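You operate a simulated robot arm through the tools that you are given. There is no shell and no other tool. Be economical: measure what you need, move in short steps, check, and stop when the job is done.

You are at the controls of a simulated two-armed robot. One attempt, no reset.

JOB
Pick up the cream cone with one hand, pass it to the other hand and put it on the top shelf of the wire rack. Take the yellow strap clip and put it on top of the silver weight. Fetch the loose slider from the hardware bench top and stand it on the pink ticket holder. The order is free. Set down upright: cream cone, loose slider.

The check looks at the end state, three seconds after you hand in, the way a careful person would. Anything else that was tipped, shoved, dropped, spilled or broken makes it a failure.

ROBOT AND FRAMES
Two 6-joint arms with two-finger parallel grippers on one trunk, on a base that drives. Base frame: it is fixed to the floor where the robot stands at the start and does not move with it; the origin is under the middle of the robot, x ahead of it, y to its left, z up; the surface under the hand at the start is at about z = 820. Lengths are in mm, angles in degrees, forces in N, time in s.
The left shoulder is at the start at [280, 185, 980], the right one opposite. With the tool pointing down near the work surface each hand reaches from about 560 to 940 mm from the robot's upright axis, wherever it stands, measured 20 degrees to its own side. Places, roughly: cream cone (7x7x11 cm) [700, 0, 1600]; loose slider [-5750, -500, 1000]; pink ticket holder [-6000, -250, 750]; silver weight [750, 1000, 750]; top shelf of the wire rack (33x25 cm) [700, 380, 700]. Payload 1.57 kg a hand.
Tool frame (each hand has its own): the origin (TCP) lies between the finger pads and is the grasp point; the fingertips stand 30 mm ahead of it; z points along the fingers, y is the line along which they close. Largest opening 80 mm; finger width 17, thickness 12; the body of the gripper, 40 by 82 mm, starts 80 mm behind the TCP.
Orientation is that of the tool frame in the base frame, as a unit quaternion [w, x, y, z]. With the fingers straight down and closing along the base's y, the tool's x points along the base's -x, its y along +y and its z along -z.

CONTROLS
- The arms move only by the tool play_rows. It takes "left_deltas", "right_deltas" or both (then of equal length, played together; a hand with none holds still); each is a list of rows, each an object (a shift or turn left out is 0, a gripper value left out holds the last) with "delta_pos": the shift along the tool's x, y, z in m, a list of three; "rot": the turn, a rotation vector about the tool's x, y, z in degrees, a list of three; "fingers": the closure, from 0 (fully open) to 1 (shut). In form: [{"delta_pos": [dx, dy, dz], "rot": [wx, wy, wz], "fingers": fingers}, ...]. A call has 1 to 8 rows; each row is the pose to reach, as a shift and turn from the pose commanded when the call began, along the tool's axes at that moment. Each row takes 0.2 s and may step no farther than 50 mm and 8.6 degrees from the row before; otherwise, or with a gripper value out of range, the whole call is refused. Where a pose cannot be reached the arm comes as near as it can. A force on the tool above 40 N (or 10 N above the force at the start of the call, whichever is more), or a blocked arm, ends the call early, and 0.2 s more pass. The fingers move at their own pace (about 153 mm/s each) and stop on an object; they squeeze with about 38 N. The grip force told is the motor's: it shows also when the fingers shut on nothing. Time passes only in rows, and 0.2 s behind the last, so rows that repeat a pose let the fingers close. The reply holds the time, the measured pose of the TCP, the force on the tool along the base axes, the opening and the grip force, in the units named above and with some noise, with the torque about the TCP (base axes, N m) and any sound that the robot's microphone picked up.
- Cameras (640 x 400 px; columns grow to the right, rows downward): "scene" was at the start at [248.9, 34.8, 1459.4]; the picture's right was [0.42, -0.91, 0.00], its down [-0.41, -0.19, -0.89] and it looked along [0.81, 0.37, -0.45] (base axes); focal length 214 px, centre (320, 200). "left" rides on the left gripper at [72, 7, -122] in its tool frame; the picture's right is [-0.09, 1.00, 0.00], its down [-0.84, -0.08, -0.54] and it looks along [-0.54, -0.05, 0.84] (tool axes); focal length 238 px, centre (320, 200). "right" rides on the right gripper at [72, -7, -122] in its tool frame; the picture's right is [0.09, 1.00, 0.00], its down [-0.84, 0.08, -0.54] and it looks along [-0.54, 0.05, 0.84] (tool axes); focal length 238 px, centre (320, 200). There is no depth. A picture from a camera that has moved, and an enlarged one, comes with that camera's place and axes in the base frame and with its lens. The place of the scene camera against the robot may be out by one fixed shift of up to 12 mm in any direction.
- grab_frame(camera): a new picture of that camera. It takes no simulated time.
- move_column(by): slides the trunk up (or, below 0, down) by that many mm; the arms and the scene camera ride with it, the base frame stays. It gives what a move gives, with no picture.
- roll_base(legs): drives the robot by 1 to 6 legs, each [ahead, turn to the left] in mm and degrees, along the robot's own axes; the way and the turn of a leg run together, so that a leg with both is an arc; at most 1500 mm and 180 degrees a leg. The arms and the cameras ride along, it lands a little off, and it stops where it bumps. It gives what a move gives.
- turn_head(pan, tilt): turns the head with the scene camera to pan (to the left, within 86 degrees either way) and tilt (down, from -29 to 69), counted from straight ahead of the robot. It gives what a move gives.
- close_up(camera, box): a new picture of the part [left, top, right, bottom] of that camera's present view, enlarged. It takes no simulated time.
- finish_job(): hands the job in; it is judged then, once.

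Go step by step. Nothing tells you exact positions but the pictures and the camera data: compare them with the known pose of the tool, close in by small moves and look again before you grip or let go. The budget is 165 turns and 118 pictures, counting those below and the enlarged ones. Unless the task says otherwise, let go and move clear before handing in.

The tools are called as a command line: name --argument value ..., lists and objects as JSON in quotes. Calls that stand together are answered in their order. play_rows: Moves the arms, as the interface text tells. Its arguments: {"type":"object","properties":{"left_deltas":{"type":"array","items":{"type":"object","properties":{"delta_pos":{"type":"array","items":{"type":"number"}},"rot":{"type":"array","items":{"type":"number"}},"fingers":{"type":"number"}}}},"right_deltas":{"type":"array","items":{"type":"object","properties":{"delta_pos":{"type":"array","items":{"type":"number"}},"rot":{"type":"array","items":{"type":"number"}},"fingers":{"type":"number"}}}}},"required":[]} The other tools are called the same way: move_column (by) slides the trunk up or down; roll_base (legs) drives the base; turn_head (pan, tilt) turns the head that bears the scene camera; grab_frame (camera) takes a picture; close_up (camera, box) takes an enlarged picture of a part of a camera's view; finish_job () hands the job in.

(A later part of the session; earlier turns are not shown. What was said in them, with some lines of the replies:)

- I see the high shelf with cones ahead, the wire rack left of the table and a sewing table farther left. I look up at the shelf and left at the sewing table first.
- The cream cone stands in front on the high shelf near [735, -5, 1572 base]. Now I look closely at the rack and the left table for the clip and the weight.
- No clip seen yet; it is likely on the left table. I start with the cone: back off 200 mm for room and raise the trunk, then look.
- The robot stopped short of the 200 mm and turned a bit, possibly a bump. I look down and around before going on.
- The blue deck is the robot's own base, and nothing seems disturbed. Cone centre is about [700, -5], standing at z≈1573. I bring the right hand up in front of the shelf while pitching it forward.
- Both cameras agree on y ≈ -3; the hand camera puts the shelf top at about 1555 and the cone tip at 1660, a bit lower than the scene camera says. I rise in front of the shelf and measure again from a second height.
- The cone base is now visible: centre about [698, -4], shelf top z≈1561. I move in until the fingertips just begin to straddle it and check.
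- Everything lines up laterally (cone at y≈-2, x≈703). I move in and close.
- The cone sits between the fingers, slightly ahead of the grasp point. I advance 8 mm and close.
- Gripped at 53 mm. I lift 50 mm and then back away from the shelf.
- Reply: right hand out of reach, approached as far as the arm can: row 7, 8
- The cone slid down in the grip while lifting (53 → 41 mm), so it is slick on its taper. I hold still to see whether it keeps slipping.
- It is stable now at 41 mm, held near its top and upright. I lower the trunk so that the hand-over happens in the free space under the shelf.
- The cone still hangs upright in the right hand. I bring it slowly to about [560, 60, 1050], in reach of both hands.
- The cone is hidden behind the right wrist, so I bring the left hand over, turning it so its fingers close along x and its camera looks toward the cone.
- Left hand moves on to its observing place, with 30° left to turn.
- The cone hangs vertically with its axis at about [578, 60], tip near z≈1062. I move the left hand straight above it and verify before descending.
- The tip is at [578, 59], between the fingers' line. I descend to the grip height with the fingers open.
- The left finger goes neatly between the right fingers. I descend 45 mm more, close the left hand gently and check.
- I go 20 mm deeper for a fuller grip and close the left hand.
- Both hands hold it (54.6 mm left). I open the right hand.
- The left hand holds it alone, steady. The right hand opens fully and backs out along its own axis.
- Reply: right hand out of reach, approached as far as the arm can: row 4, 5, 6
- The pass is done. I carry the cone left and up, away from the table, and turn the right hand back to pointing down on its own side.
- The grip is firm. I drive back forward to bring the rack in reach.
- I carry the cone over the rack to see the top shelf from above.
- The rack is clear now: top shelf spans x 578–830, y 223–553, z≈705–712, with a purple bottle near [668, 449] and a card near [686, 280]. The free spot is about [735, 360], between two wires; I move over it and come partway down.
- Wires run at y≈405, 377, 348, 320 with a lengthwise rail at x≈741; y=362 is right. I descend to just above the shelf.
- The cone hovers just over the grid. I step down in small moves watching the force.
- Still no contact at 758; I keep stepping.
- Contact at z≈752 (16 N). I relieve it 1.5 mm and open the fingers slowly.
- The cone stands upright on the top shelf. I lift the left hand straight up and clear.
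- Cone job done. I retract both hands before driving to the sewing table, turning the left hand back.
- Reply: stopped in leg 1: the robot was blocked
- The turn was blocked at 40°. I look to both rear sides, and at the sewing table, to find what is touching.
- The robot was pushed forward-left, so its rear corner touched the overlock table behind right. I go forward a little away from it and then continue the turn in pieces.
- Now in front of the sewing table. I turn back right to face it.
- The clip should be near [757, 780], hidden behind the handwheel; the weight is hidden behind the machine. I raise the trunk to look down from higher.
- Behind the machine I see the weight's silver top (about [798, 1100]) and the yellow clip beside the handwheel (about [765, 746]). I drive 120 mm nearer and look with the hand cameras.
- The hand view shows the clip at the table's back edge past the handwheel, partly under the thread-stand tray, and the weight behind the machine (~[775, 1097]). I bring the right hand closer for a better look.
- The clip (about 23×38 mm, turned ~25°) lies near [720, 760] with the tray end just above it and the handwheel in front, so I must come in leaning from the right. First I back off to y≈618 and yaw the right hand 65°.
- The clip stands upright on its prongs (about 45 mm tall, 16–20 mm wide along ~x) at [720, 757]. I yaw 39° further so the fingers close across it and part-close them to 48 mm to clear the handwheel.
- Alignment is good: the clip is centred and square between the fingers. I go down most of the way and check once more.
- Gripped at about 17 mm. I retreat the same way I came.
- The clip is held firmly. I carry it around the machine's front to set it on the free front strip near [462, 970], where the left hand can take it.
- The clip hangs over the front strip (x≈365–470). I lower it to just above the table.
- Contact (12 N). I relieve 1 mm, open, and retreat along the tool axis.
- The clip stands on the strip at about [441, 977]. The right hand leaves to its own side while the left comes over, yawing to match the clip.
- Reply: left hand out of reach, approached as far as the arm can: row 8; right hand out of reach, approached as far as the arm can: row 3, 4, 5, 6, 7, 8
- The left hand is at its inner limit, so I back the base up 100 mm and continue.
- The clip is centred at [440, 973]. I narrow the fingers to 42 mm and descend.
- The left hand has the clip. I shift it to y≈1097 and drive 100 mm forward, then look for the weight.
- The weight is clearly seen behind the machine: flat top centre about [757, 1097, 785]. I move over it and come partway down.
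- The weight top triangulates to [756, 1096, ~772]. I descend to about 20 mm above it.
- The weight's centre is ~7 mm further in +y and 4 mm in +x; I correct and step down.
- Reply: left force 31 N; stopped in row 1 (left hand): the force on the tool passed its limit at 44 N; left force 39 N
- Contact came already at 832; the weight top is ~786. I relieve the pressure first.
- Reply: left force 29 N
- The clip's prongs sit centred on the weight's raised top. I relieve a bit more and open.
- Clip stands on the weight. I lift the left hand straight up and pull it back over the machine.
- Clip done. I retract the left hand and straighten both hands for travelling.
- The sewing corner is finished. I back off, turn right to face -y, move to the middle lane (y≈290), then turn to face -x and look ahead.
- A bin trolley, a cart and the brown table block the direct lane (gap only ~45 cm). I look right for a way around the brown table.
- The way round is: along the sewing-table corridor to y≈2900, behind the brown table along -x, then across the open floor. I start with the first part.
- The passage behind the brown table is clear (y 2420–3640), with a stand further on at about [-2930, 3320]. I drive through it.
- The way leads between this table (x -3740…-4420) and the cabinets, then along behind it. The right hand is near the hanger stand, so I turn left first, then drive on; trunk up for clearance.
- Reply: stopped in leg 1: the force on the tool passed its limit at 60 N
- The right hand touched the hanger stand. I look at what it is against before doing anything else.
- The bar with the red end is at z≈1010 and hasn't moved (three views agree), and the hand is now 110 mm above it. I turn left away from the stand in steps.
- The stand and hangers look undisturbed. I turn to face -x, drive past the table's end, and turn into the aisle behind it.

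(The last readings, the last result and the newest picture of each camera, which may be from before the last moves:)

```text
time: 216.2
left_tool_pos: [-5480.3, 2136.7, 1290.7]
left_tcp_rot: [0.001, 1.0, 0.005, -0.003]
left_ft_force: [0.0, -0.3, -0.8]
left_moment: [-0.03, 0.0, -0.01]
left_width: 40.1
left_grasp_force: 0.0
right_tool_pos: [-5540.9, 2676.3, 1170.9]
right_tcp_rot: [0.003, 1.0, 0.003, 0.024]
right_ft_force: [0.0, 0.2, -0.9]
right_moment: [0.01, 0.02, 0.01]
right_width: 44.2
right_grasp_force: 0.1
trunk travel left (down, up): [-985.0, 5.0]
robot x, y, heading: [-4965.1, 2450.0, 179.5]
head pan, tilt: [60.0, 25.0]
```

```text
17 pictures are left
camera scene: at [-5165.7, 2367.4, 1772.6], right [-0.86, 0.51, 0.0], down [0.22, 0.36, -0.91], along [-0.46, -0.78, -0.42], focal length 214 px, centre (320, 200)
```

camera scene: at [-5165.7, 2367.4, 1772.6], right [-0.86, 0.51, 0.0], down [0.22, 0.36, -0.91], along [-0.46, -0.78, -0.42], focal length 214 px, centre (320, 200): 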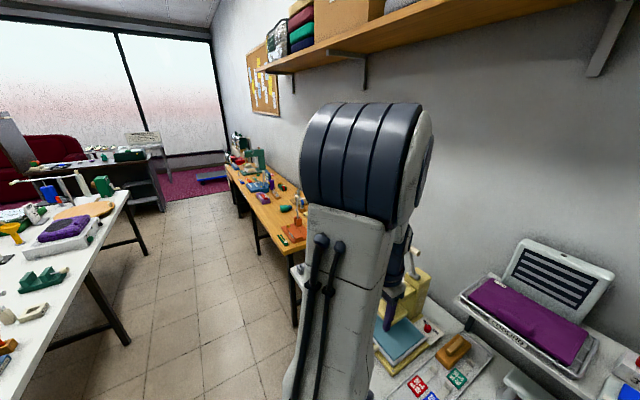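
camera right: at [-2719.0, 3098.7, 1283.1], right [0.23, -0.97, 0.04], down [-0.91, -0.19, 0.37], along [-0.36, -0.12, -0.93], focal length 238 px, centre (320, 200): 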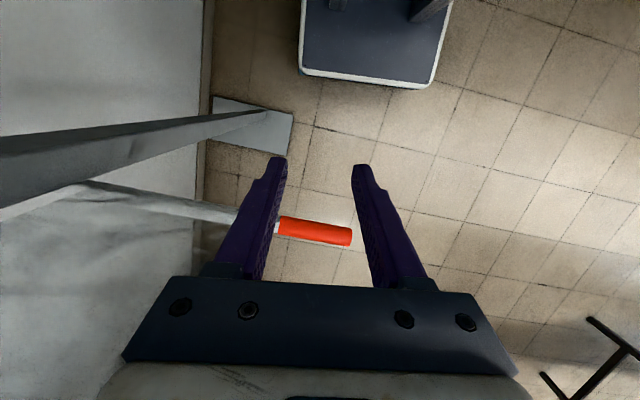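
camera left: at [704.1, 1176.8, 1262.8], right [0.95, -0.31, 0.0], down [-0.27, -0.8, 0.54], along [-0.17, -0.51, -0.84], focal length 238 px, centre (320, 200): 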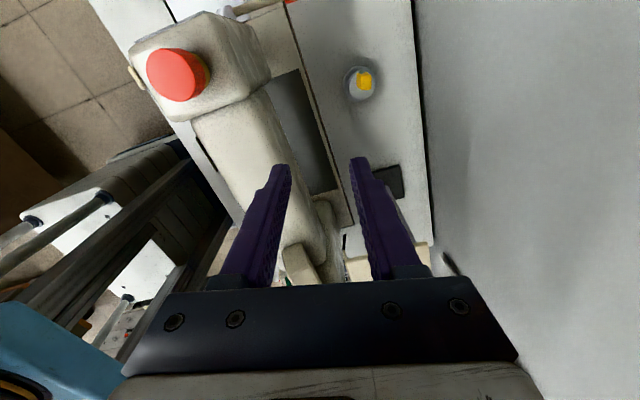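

The aisle behind the table is clear (x -4420…-5580), with the wooden hardware bench on the right. I turn and drive down it to y≈-450, drifting to x≈-5050.

roll_base --legs '[[0, 88.8], [1450, 0], [1450, 0]]'

turn_head --pan -70 --tilt 40

grab_frame --camera "scene"

```text
time: 233.9
left_tool_pos: [-4729.5, -950.9, 1289.6]
left_tcp_rot: [0.004, 0.708, 0.707, -0.002]
left_ft_force: [-0.3, -0.4, -0.3]
left_moment: [0.03, 0.02, 0.02]
left_width: 39.9
left_grasp_force: 0.2
right_tool_pos: [-5270.7, -1004.5, 1170.5]
right_tcp_rot: [-0.015, 0.708, 0.706, 0.019]
right_ft_force: [-0.8, -0.1, -0.5]
right_moment: [-0.01, -0.01, 0.01]
right_width: 44.3
right_grasp_force: 0.1
trunk travel left (down, up): [-985.0, 5.0]
robot x, y, heading: [-5039.2, -428.0, -90.8]
head pan, tilt: [60.0, 25.0]
```

```text
time: 236.1
left_tool_pos: [-4730.7, -951.1, 1290.6]
left_tcp_rot: [0.003, 0.708, 0.706, -0.002]
left_ft_force: [0.2, 0.3, 0.2]
left_moment: [0.04, -0.02, 0.02]
left_width: 40.0
left_grasp_force: 0.0
right_tool_pos: [-5271.4, -1004.8, 1170.4]
right_tcp_rot: [-0.015, 0.708, 0.705, 0.02]
right_ft_force: [0.0, -0.4, -0.2]
right_moment: [-0.02, -0.03, 0.0]
right_width: 44.0
right_grasp_force: 0.0
trunk travel left (down, up): [-985.0, 5.0]
robot x, y, heading: [-5034.9, -436.5, -91.3]
head pan, tilt: [-70.0, 40.0]
```

```text
16 pictures are left
camera scene: at [-5115.2, -622.3, 1749.3], right [-0.32, 0.95, 0.0], down [0.61, 0.21, -0.77], along [-0.73, -0.25, -0.64], focal length 214 px, centre (320, 200)
```

scene: 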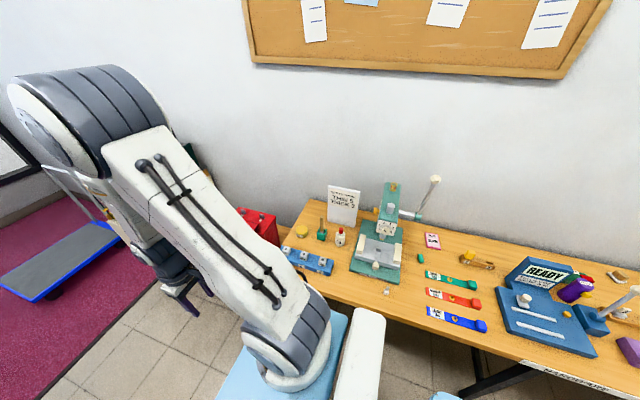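

close_up --camera "scene" --box '[280, 170, 520, 330]'

```text
2.50 times, centred on (400, 250) of scene
camera zoom: at [-5115.2, -622.3, 1749.3], right [-0.32, 0.95, 0.0], down [0.61, 0.21, -0.77], along [-0.73, -0.25, -0.64], focal length 536 px, centre (120, 75)
```

zoom: 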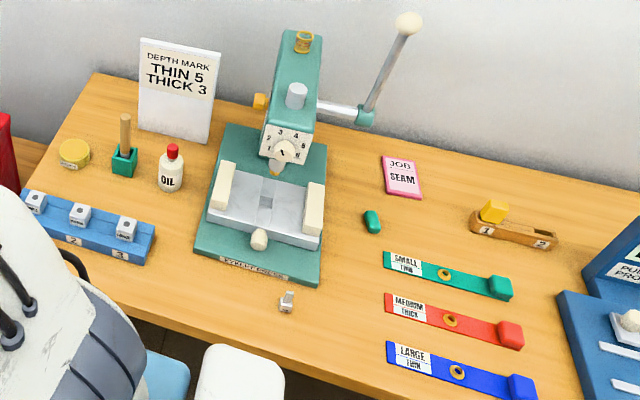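

I see it: the loose slider is the small metal piece in front of the press (~[-5690, -487]) and the pink ticket holder is the "JOB SEAM" block (~[-6050, -270]). I turn to face the bench in two parts.

roll_base --legs '[[0, -30], [120, 0], [0, -59]]'

move_column --by -180

grab_frame --camera "right"

```text
time: 241.4
left_tool_pos: [-5623.5, -837.2, 1290.5]
left_tcp_rot: [0.0, 1.0, -0.005, -0.004]
left_ft_force: [-0.7, -1.0, 0.3]
left_moment: [-0.02, 0.01, -0.01]
left_width: 40.1
left_grasp_force: 0.0
right_tool_pos: [-5673.3, -294.9, 1170.4]
right_tcp_rot: [0.004, 1.0, -0.007, 0.023]
right_ft_force: [-0.1, -1.0, -0.7]
right_moment: [-0.02, -0.01, 0.0]
right_width: 44.1
right_grasp_force: 0.0
trunk travel left (down, up): [-985.0, 5.0]
robot x, y, heading: [-5100.1, -535.1, 178.1]
head pan, tilt: [-70.0, 40.0]
```

```text
time: 243.4
left_tool_pos: [-5623.4, -837.4, 1112.2]
left_tcp_rot: [0.001, 1.0, -0.005, -0.002]
left_ft_force: [-1.1, 0.6, 0.5]
left_moment: [0.0, -0.01, -0.02]
left_width: 40.1
left_grasp_force: 0.0
right_tool_pos: [-5673.6, -296.4, 991.5]
right_tcp_rot: [0.004, 1.0, -0.007, 0.024]
right_ft_force: [-0.4, -1.3, 0.2]
right_moment: [0.0, -0.03, -0.01]
right_width: 43.9
right_grasp_force: 0.0
trunk travel left (down, up): [-805.0, 185.0]
robot x, y, heading: [-5101.7, -536.0, 178.5]
head pan, tilt: [-70.0, 40.0]
```

```text
14 pictures are left
camera right: at [-5605.9, -288.6, 1115.7], right [0.08, -1.0, 0.01], down [-0.86, -0.06, 0.5], along [-0.5, -0.05, -0.86], focal length 238 px, centre (320, 200)
```

right: 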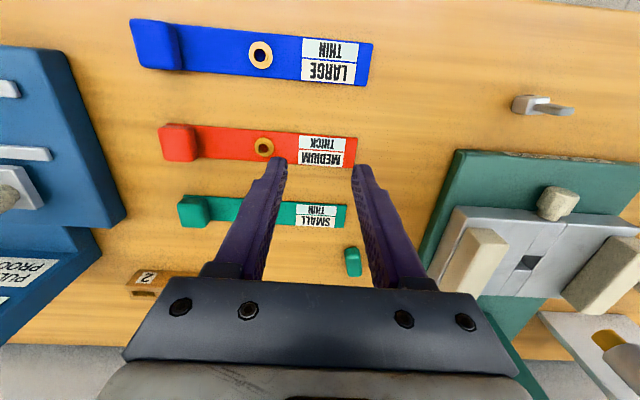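

Triangulating gives the slider at [-5626, -500, ~882] (bench top ~870) and the holder near [-5977, -302]. I back up 80 mm for reach and bring the right hand over the slider.

roll_base --legs '[[-80, 0]]'

play_rows --right_deltas '[{"delta_pos": [-0.008, 0.045, 0]}, {"delta_pos": [-0.016, 0.09, 0]}, {"delta_pos": [-0.024, 0.135, 0]}, {"delta_pos": [-0.03, 0.175, 0.005]}, {"delta_pos": [-0.03, 0.2, 0.01]}, {"delta_pos": [-0.03, 0.2, 0.01]}]'

close_up --camera "right" --box '[230, 60, 410, 220]'

```text
time: 244.5
left_tool_pos: [-5542.3, -839.1, 1111.0]
left_tcp_rot: [0.001, 1.0, -0.006, -0.003]
left_ft_force: [-0.6, -0.7, 1.1]
left_moment: [0.07, -0.01, 0.01]
left_width: 39.9
left_grasp_force: 0.0
right_tool_pos: [-5591.3, -297.6, 991.4]
right_tcp_rot: [0.004, 1.0, -0.007, 0.025]
right_ft_force: [-0.9, 0.4, -0.4]
right_moment: [-0.02, -0.03, 0.01]
right_width: 43.9
right_grasp_force: 0.1
trunk travel left (down, up): [-805.0, 185.0]
robot x, y, heading: [-5020.1, -536.4, 178.3]
head pan, tilt: [-70.0, 40.0]
```

```text
time: 245.9
left_tool_pos: [-5542.4, -839.6, 1111.2]
left_tcp_rot: [0.0, 1.0, -0.006, -0.004]
left_ft_force: [0.5, 0.7, -0.2]
left_moment: [0.02, 0.01, 0.02]
left_width: 40.1
left_grasp_force: 0.1
right_tool_pos: [-5623.1, -496.3, 981.5]
right_tcp_rot: [0.005, 1.0, -0.008, 0.022]
right_ft_force: [-0.1, -0.1, -0.5]
right_moment: [-0.02, 0.01, 0.01]
right_width: 44.2
right_grasp_force: 0.1
trunk travel left (down, up): [-805.0, 185.0]
robot x, y, heading: [-5019.5, -535.4, 178.5]
head pan, tilt: [-70.0, 40.0]
```

```text
2.50 times, centred on (320, 140) of right
camera zoom: at [-5555.9, -489.8, 1105.4], right [0.08, -1.0, 0.01], down [-0.86, -0.06, 0.5], along [-0.5, -0.05, -0.86], focal length 596 px, centre (320, 350)
```

zoom: 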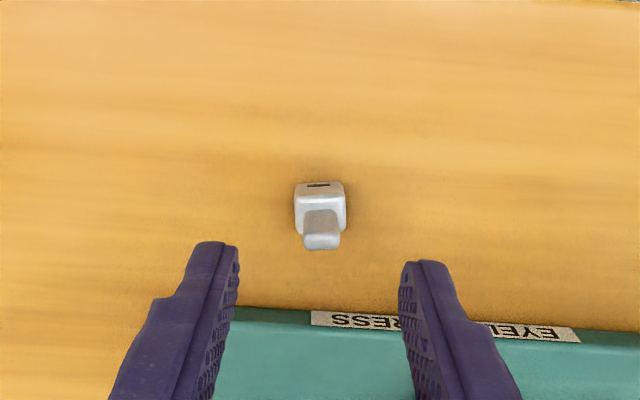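

The slider stands upright: base ~19 mm wide, tab up to ~z 912, centred at [-5624, -498]. I descend over it.

play_rows --right_deltas '[{"delta_pos": [-0.002, 0.001, 0.025]}, {"delta_pos": [-0.004, 0.002, 0.05]}, {"delta_pos": [-0.004, 0.002, 0.05]}]'

close_up --camera "right" --box '[230, 80, 410, 240]'

```text
time: 246.7
left_tool_pos: [-5542.9, -839.7, 1111.2]
left_tcp_rot: [0.001, 1.0, -0.006, -0.004]
left_ft_force: [0.7, -0.6, -0.4]
left_moment: [-0.01, -0.01, 0.04]
left_width: 39.9
left_grasp_force: 0.0
right_tool_pos: [-5626.2, -500.4, 930.9]
right_tcp_rot: [0.004, 1.0, -0.007, 0.024]
right_ft_force: [-0.1, 0.2, -0.1]
right_moment: [-0.01, 0.01, 0.01]
right_width: 44.2
right_grasp_force: 0.0
trunk travel left (down, up): [-805.0, 185.0]
robot x, y, heading: [-5019.9, -535.4, 178.1]
head pan, tilt: [-70.0, 40.0]
```

```text
2.50 times, centred on (320, 160) of right
camera zoom: at [-5558.6, -492.6, 1055.2], right [0.08, -1.0, 0.01], down [-0.86, -0.06, 0.5], along [-0.5, -0.05, -0.86], focal length 596 px, centre (320, 300)
```

zoom: 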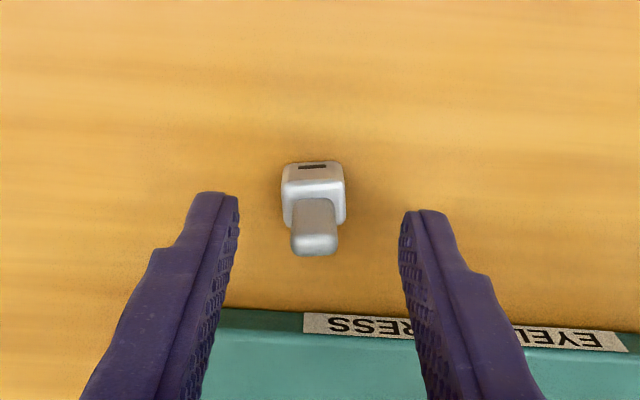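

play_rows --right_deltas '[{"delta_pos": [0.002, -0.002, 0.013]}, {"delta_pos": [0.002, -0.002, 0.025]}, {"delta_pos": [0.002, -0.002, 0.025], "fingers": 0.65}, {"delta_pos": [0.002, -0.002, 0.025], "fingers": 1}, {"delta_pos": [0.002, -0.002, 0.025], "fingers": 1}]'

close_up --camera "right" --box '[230, 100, 410, 260]'

```text
time: 247.9
left_tool_pos: [-5542.3, -839.2, 1110.9]
left_tcp_rot: [0.001, 1.0, -0.005, -0.004]
left_ft_force: [0.3, 0.0, 0.4]
left_moment: [0.03, 0.02, -0.02]
left_width: 40.1
left_grasp_force: 0.0
right_tool_pos: [-5622.2, -498.0, 907.1]
right_tcp_rot: [0.004, 1.0, -0.008, 0.023]
right_ft_force: [-0.1, -0.4, 0.9]
right_moment: [0.0, 0.01, 0.01]
right_width: 18.7
right_grasp_force: 32.9
trunk travel left (down, up): [-805.0, 185.0]
robot x, y, heading: [-5019.9, -538.1, 178.5]
head pan, tilt: [-70.0, 40.0]
```

```text
2.50 times, centred on (320, 180) of right
camera zoom: at [-5555.1, -491.1, 1031.1], right [0.08, -1.0, 0.01], down [-0.86, -0.06, 0.5], along [-0.5, -0.05, -0.86], focal length 596 px, centre (320, 250)
```

zoom: 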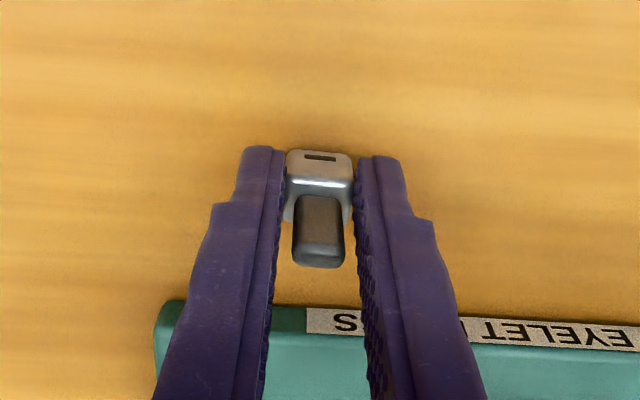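

Gripped at 18.7 mm. I lift, move sideways to y≈-300, then drive 80 mm forward toward the holder.

play_rows --right_deltas '[{"delta_pos": [0, 0, -0.02], "fingers": 1}, {"delta_pos": [0, 0, -0.06]}, {"delta_pos": [0, 0, -0.1]}, {"delta_pos": [0, -0.03, -0.12]}, {"delta_pos": [0, -0.07, -0.13]}, {"delta_pos": [0, -0.115, -0.13]}, {"delta_pos": [0, -0.16, -0.13]}, {"delta_pos": [0, -0.198, -0.13]}]'

roll_base --legs '[[85, 0]]'

grab_frame --camera "right"

```text
time: 249.7
left_tool_pos: [-5542.2, -839.2, 1110.8]
left_tcp_rot: [0.0, 1.0, -0.006, -0.003]
left_ft_force: [0.1, 0.1, 0.0]
left_moment: [0.01, -0.01, -0.01]
left_width: 40.0
left_grasp_force: 0.1
right_tool_pos: [-5624.8, -300.2, 1034.6]
right_tcp_rot: [0.004, 1.0, -0.007, 0.024]
right_ft_force: [0.4, 0.5, 0.1]
right_moment: [0.01, -0.01, 0.02]
right_width: 18.4
right_grasp_force: 32.8
trunk travel left (down, up): [-805.0, 185.0]
robot x, y, heading: [-5021.4, -536.5, 178.2]
head pan, tilt: [-70.0, 40.0]
```

```text
time: 250.8
left_tool_pos: [-5629.7, -837.2, 1110.2]
left_tcp_rot: [0.0, 1.0, -0.005, -0.004]
left_ft_force: [-0.6, 0.2, 0.7]
left_moment: [-0.02, 0.05, 0.05]
left_width: 40.1
left_grasp_force: 0.1
right_tool_pos: [-5712.8, -298.6, 1033.8]
right_tcp_rot: [0.004, 1.0, -0.006, 0.023]
right_ft_force: [0.2, -0.4, 0.4]
right_moment: [-0.03, 0.03, 0.01]
right_width: 18.5
right_grasp_force: 32.8
trunk travel left (down, up): [-805.0, 185.0]
robot x, y, heading: [-5105.5, -535.4, 178.1]
head pan, tilt: [-70.0, 40.0]
```

```text
10 pictures are left
camera right: at [-5646.3, -291.6, 1159.2], right [0.08, -1.0, 0.01], down [-0.86, -0.06, 0.5], along [-0.5, -0.05, -0.86], focal length 238 px, centre (320, 200)
```

right: 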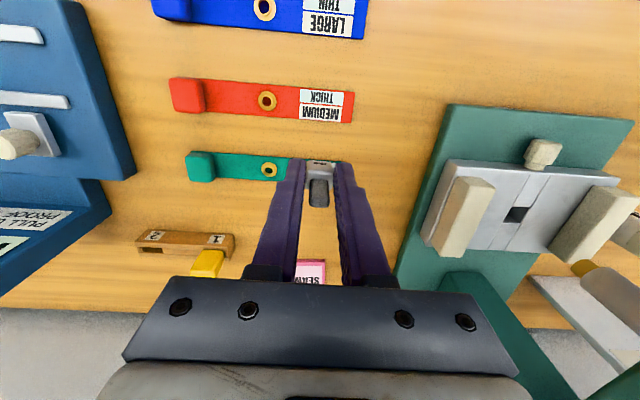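

The pink holder ("SEAM") is ahead at about [-5980, -303]. I carry the slider over it at this height.

play_rows --right_deltas '[{"delta_pos": [-0.045, 0, -0.002]}, {"delta_pos": [-0.09, 0.001, -0.004]}, {"delta_pos": [-0.135, 0.002, -0.006]}, {"delta_pos": [-0.18, 0.003, -0.008]}, {"delta_pos": [-0.222, 0.004, -0.01]}, {"delta_pos": [-0.255, 0.004, -0.012]}, {"delta_pos": [-0.255, 0.004, -0.012]}]'

grab_frame --camera "right"

```text
time: 252.4
left_tool_pos: [-5631.3, -837.6, 1110.9]
left_tcp_rot: [0.001, 1.0, -0.005, -0.004]
left_ft_force: [-0.5, -0.3, -0.4]
left_moment: [-0.03, 0.02, -0.01]
left_width: 40.3
left_grasp_force: 0.1
right_tool_pos: [-5968.8, -299.8, 1032.8]
right_tcp_rot: [0.003, 1.0, -0.006, 0.024]
right_ft_force: [-0.4, -0.7, -0.1]
right_moment: [0.03, 0.0, 0.01]
right_width: 18.4
right_grasp_force: 32.5
trunk travel left (down, up): [-805.0, 185.0]
robot x, y, heading: [-5107.4, -536.3, 178.3]
head pan, tilt: [-70.0, 40.0]
```

```text
9 pictures are left
camera right: at [-5902.2, -292.8, 1158.4], right [0.08, -1.0, 0.01], down [-0.86, -0.06, 0.5], along [-0.5, -0.05, -0.87], focal length 238 px, centre (320, 200)
```

right: 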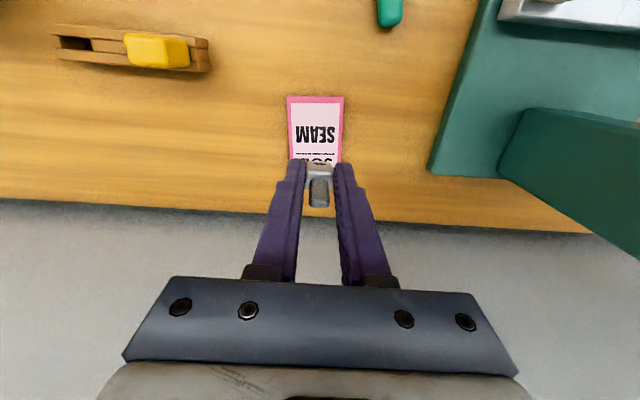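

The holder's centre is [-5981, -301.5]. I descend to about 20 mm above it.

play_rows --right_deltas '[{"delta_pos": [-0.006, 0.001, 0.03]}, {"delta_pos": [-0.012, 0.002, 0.06]}, {"delta_pos": [-0.0177, 0.002, 0.085]}, {"delta_pos": [-0.0177, 0.002, 0.095]}, {"delta_pos": [-0.0177, 0.002, 0.095]}]'

close_up --camera "right" --box '[220, 70, 420, 230]'

```text
time: 253.6
left_tool_pos: [-5630.2, -836.3, 1110.4]
left_tcp_rot: [0.001, 1.0, -0.005, -0.003]
left_ft_force: [0.1, -0.2, -1.1]
left_moment: [-0.01, 0.03, 0.02]
left_width: 39.8
left_grasp_force: 0.1
right_tool_pos: [-5981.5, -302.8, 937.1]
right_tcp_rot: [0.003, 1.0, -0.006, 0.023]
right_ft_force: [-0.3, 0.6, -0.4]
right_moment: [-0.01, 0.02, 0.0]
right_width: 18.7
right_grasp_force: 33.0
trunk travel left (down, up): [-805.0, 185.0]
robot x, y, heading: [-5111.2, -537.4, 178.3]
head pan, tilt: [-70.0, 40.0]
```

```text
2.50 times, centred on (320, 150) of right
camera zoom: at [-5914.6, -295.2, 1062.6], right [0.08, -1.0, 0.01], down [-0.86, -0.06, 0.5], along [-0.5, -0.05, -0.86], focal length 596 px, centre (320, 325)
```

zoom: 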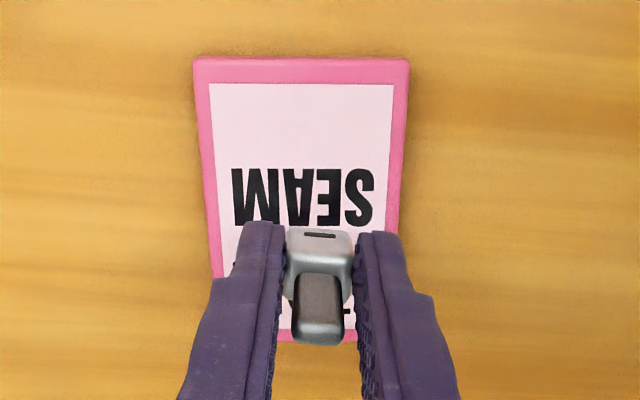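

Aligned over the flat holder; a 4 mm shift to +y centres it. I step down.

play_rows --right_deltas '[{"delta_pos": [0, -0.004, 0.004]}, {"delta_pos": [-0.0005, -0.004, 0.01]}]'

play_rows --right_deltas '[{"delta_pos": [0, 0, 0.003]}]'

```text
time: 254.2
left_tool_pos: [-5630.2, -835.3, 1110.7]
left_tcp_rot: [0.0, 1.0, -0.005, -0.004]
left_ft_force: [-0.5, 0.3, -0.2]
left_moment: [0.0, -0.02, -0.03]
left_width: 40.0
left_grasp_force: 0.0
right_tool_pos: [-5981.5, -299.2, 928.3]
right_tcp_rot: [0.004, 1.0, -0.006, 0.023]
right_ft_force: [0.0, -0.2, -0.4]
right_moment: [0.03, 0.01, -0.02]
right_width: 18.3
right_grasp_force: 33.1
trunk travel left (down, up): [-805.0, 185.0]
robot x, y, heading: [-5111.3, -534.4, 178.3]
head pan, tilt: [-70.0, 40.0]
```

```text
time: 254.6
left_tool_pos: [-5629.1, -837.0, 1111.7]
left_tcp_rot: [0.001, 1.0, -0.006, -0.004]
left_ft_force: [0.1, -0.2, -0.7]
left_moment: [-0.01, -0.01, -0.04]
left_width: 40.0
left_grasp_force: 0.1
right_tool_pos: [-5980.6, -298.8, 925.8]
right_tcp_rot: [0.004, 1.0, -0.006, 0.024]
right_ft_force: [0.0, -0.1, 0.1]
right_moment: [-0.02, 0.0, -0.01]
right_width: 18.6
right_grasp_force: 32.9
trunk travel left (down, up): [-805.0, 185.0]
robot x, y, heading: [-5107.7, -535.0, 178.0]
head pan, tilt: [-70.0, 40.0]
```

play_rows --right_deltas '[{"delta_pos": [0, 0, 0.002]}]'

play_rows --right_deltas '[{"delta_pos": [0, 0, 0.002]}]'

```text
time: 255.0
left_tool_pos: [-5629.8, -837.2, 1111.0]
left_tcp_rot: [0.001, 1.0, -0.005, -0.003]
left_ft_force: [0.2, -0.2, 0.5]
left_moment: [-0.01, -0.05, 0.01]
left_width: 39.9
left_grasp_force: 0.1
right_tool_pos: [-5981.1, -297.9, 922.9]
right_tcp_rot: [0.004, 1.0, -0.006, 0.024]
right_ft_force: [0.5, -0.8, 0.0]
right_moment: [-0.01, 0.0, 0.01]
right_width: 18.5
right_grasp_force: 33.5
trunk travel left (down, up): [-805.0, 185.0]
robot x, y, heading: [-5105.9, -532.8, 178.1]
head pan, tilt: [-70.0, 40.0]
```

```text
time: 255.4
left_tool_pos: [-5629.6, -837.6, 1110.7]
left_tcp_rot: [0.001, 1.0, -0.005, -0.003]
left_ft_force: [0.6, 0.3, -0.1]
left_moment: [-0.03, -0.01, -0.01]
left_width: 40.0
left_grasp_force: 0.1
right_tool_pos: [-5980.0, -297.6, 922.1]
right_tcp_rot: [0.003, 1.0, -0.006, 0.023]
right_ft_force: [0.9, 1.1, -0.2]
right_moment: [0.0, -0.02, 0.0]
right_width: 18.4
right_grasp_force: 33.1
trunk travel left (down, up): [-805.0, 185.0]
robot x, y, heading: [-5108.4, -536.4, 178.2]
head pan, tilt: [-70.0, 40.0]
```

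play_rows --right_deltas '[{"delta_pos": [0, 0, 0.002]}]'

play_rows --right_deltas '[{"delta_pos": [0, 0, 0.002]}]'

```text
time: 255.8
left_tool_pos: [-5629.2, -837.5, 1110.1]
left_tcp_rot: [0.0, 1.0, -0.005, -0.004]
left_ft_force: [-0.3, -0.2, 1.1]
left_moment: [-0.02, -0.02, -0.01]
left_width: 39.9
left_grasp_force: 0.0
right_tool_pos: [-5981.4, -297.3, 918.9]
right_tcp_rot: [0.003, 1.0, -0.007, 0.025]
right_ft_force: [0.2, -0.1, -0.3]
right_moment: [0.0, 0.01, -0.02]
right_width: 18.3
right_grasp_force: 32.7
trunk travel left (down, up): [-805.0, 185.0]
robot x, y, heading: [-5109.5, -531.7, 178.3]
head pan, tilt: [-70.0, 40.0]
```

```text
time: 256.2
left_tool_pos: [-5629.1, -836.2, 1111.0]
left_tcp_rot: [0.001, 1.0, -0.005, -0.003]
left_ft_force: [0.6, 0.0, 0.2]
left_moment: [-0.03, 0.04, 0.0]
left_width: 39.7
left_grasp_force: 0.0
right_tool_pos: [-5980.5, -298.2, 917.5]
right_tcp_rot: [0.003, 1.0, -0.006, 0.023]
right_ft_force: [-0.7, -0.2, -0.1]
right_moment: [-0.03, -0.01, 0.0]
right_width: 18.5
right_grasp_force: 32.7
trunk travel left (down, up): [-805.0, 185.0]
robot x, y, heading: [-5107.9, -535.2, 178.3]
head pan, tilt: [-70.0, 40.0]
```

play_rows --right_deltas '[{"delta_pos": [0, 0, 0.002]}]'

play_rows --right_deltas '[{"delta_pos": [0, 0, 0.0015]}]'

```text
time: 256.6
left_tool_pos: [-5628.9, -836.6, 1110.2]
left_tcp_rot: [0.0, 1.0, -0.005, -0.003]
left_ft_force: [-0.2, -0.2, 0.4]
left_moment: [-0.02, 0.0, 0.02]
left_width: 39.9
left_grasp_force: 0.0
right_tool_pos: [-5981.2, -298.0, 915.4]
right_tcp_rot: [0.003, 1.0, -0.006, 0.024]
right_ft_force: [0.7, 1.4, 1.1]
right_moment: [0.05, -0.04, 0.0]
right_width: 18.6
right_grasp_force: 32.3
trunk travel left (down, up): [-805.0, 185.0]
robot x, y, heading: [-5108.4, -532.0, 178.2]
head pan, tilt: [-70.0, 40.0]
```

```text
time: 257.0
left_tool_pos: [-5629.0, -836.4, 1111.3]
left_tcp_rot: [0.001, 1.0, -0.005, -0.003]
left_ft_force: [-0.1, -0.6, 0.2]
left_moment: [0.01, 0.01, -0.01]
left_width: 39.9
left_grasp_force: 0.1
right_tool_pos: [-5981.0, -298.6, 916.0]
right_tcp_rot: [0.003, 1.0, -0.006, 0.022]
right_ft_force: [2.7, 0.1, 10.2]
right_moment: [0.01, -0.09, 0.01]
right_width: 18.4
right_grasp_force: 33.6
trunk travel left (down, up): [-805.0, 185.0]
robot x, y, heading: [-5107.7, -532.2, 178.3]
head pan, tilt: [-70.0, 40.0]
```

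Contact at 916 (10 N). I relieve 1 mm, open gently and look.

play_rows --right_deltas '[{"delta_pos": [0, 0, -0.0008]}, {"delta_pos": [0, 0, -0.0008], "fingers": 0.72}, {"delta_pos": [0, 0, -0.0008], "fingers": 0.6}, {"delta_pos": [0, 0, -0.0008], "fingers": 0.45}]'

close_up --camera "right" --box '[220, 90, 420, 250]'

```text
time: 258.0
left_tool_pos: [-5629.4, -836.5, 1109.4]
left_tcp_rot: [0.001, 1.0, -0.006, -0.003]
left_ft_force: [0.3, 0.0, 0.6]
left_moment: [0.0, 0.06, 0.02]
left_width: 40.1
left_grasp_force: 0.0
right_tool_pos: [-5981.0, -297.3, 914.3]
right_tcp_rot: [0.004, 1.0, -0.007, 0.024]
right_ft_force: [0.1, -0.3, -0.3]
right_moment: [0.02, -0.03, 0.0]
right_width: 44.0
right_grasp_force: 0.1
trunk travel left (down, up): [-805.0, 185.0]
robot x, y, heading: [-5104.3, -533.7, 178.1]
head pan, tilt: [-70.0, 40.0]
```

```text
2.50 times, centred on (320, 170) of right
camera zoom: at [-5914.6, -290.8, 1038.9], right [0.08, -1.0, 0.01], down [-0.86, -0.06, 0.5], along [-0.5, -0.05, -0.86], focal length 596 px, centre (320, 275)
```

zoom: 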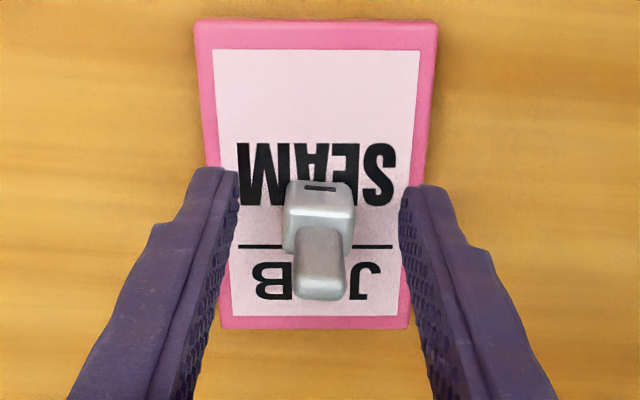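

The slider stands upright in the middle of the holder. I lift straight up and pull back, then check.

play_rows --right_deltas '[{"delta_pos": [0, 0, -0.025]}, {"delta_pos": [0, 0, -0.06]}, {"delta_pos": [0, 0, -0.1]}, {"delta_pos": [0.0, 0, -0.14]}, {"delta_pos": [0.03, 0, -0.16]}, {"delta_pos": [0.075, 0, -0.165]}, {"delta_pos": [0.12, 0, -0.165]}]'

grab_frame --camera "right"

```text
time: 259.6
left_tool_pos: [-5630.4, -836.8, 1110.7]
left_tcp_rot: [0.0, 1.0, -0.006, -0.003]
left_ft_force: [-0.1, 0.0, 0.1]
left_moment: [-0.02, 0.0, 0.0]
left_width: 39.8
left_grasp_force: 0.0
right_tool_pos: [-5868.7, -297.8, 1085.7]
right_tcp_rot: [0.003, 1.0, -0.007, 0.023]
right_ft_force: [0.0, -0.6, -0.6]
right_moment: [0.01, -0.02, 0.02]
right_width: 44.1
right_grasp_force: 0.0
trunk travel left (down, up): [-805.0, 185.0]
robot x, y, heading: [-5108.2, -530.9, 178.2]
head pan, tilt: [-70.0, 40.0]
```

```text
6 pictures are left
camera right: at [-5801.4, -291.5, 1210.4], right [0.08, -1.0, 0.01], down [-0.86, -0.06, 0.5], along [-0.5, -0.05, -0.86], focal length 238 px, centre (320, 200)
```

right: 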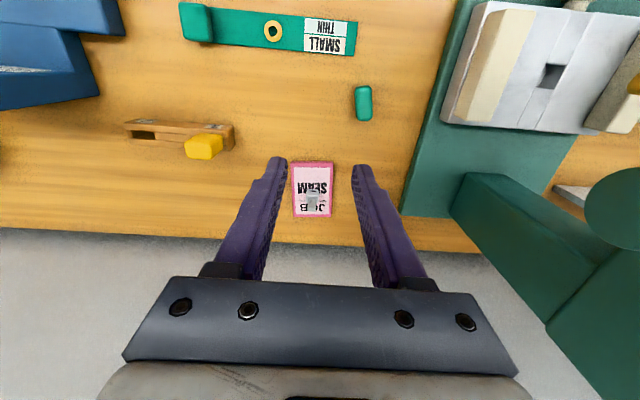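

All three placements are done and both hands are clear, so I hand in.

finish_job

```text
The job is handed in.
```

I placed all three items where you asked and handed the job in. The cone was passed from the right hand to the left and stands upright on the top shelf of the wire rack. The yellow strap clip stands on the silver weight. The loose slider stands upright on the pink ticket holder.

- **Bumps:** While driving I touched two other things. The base was stopped against the overlock table while turning, and the right hand hit a bar on the hanger stand with about 60 N. The bar was in the same place before and after, and the stand looked undisturbed in the pictures. I did not see the point of contact on the overlock table.
- **Clip:** I set it down once on the front of the sewing table, to change hands, before putting it on the weight.
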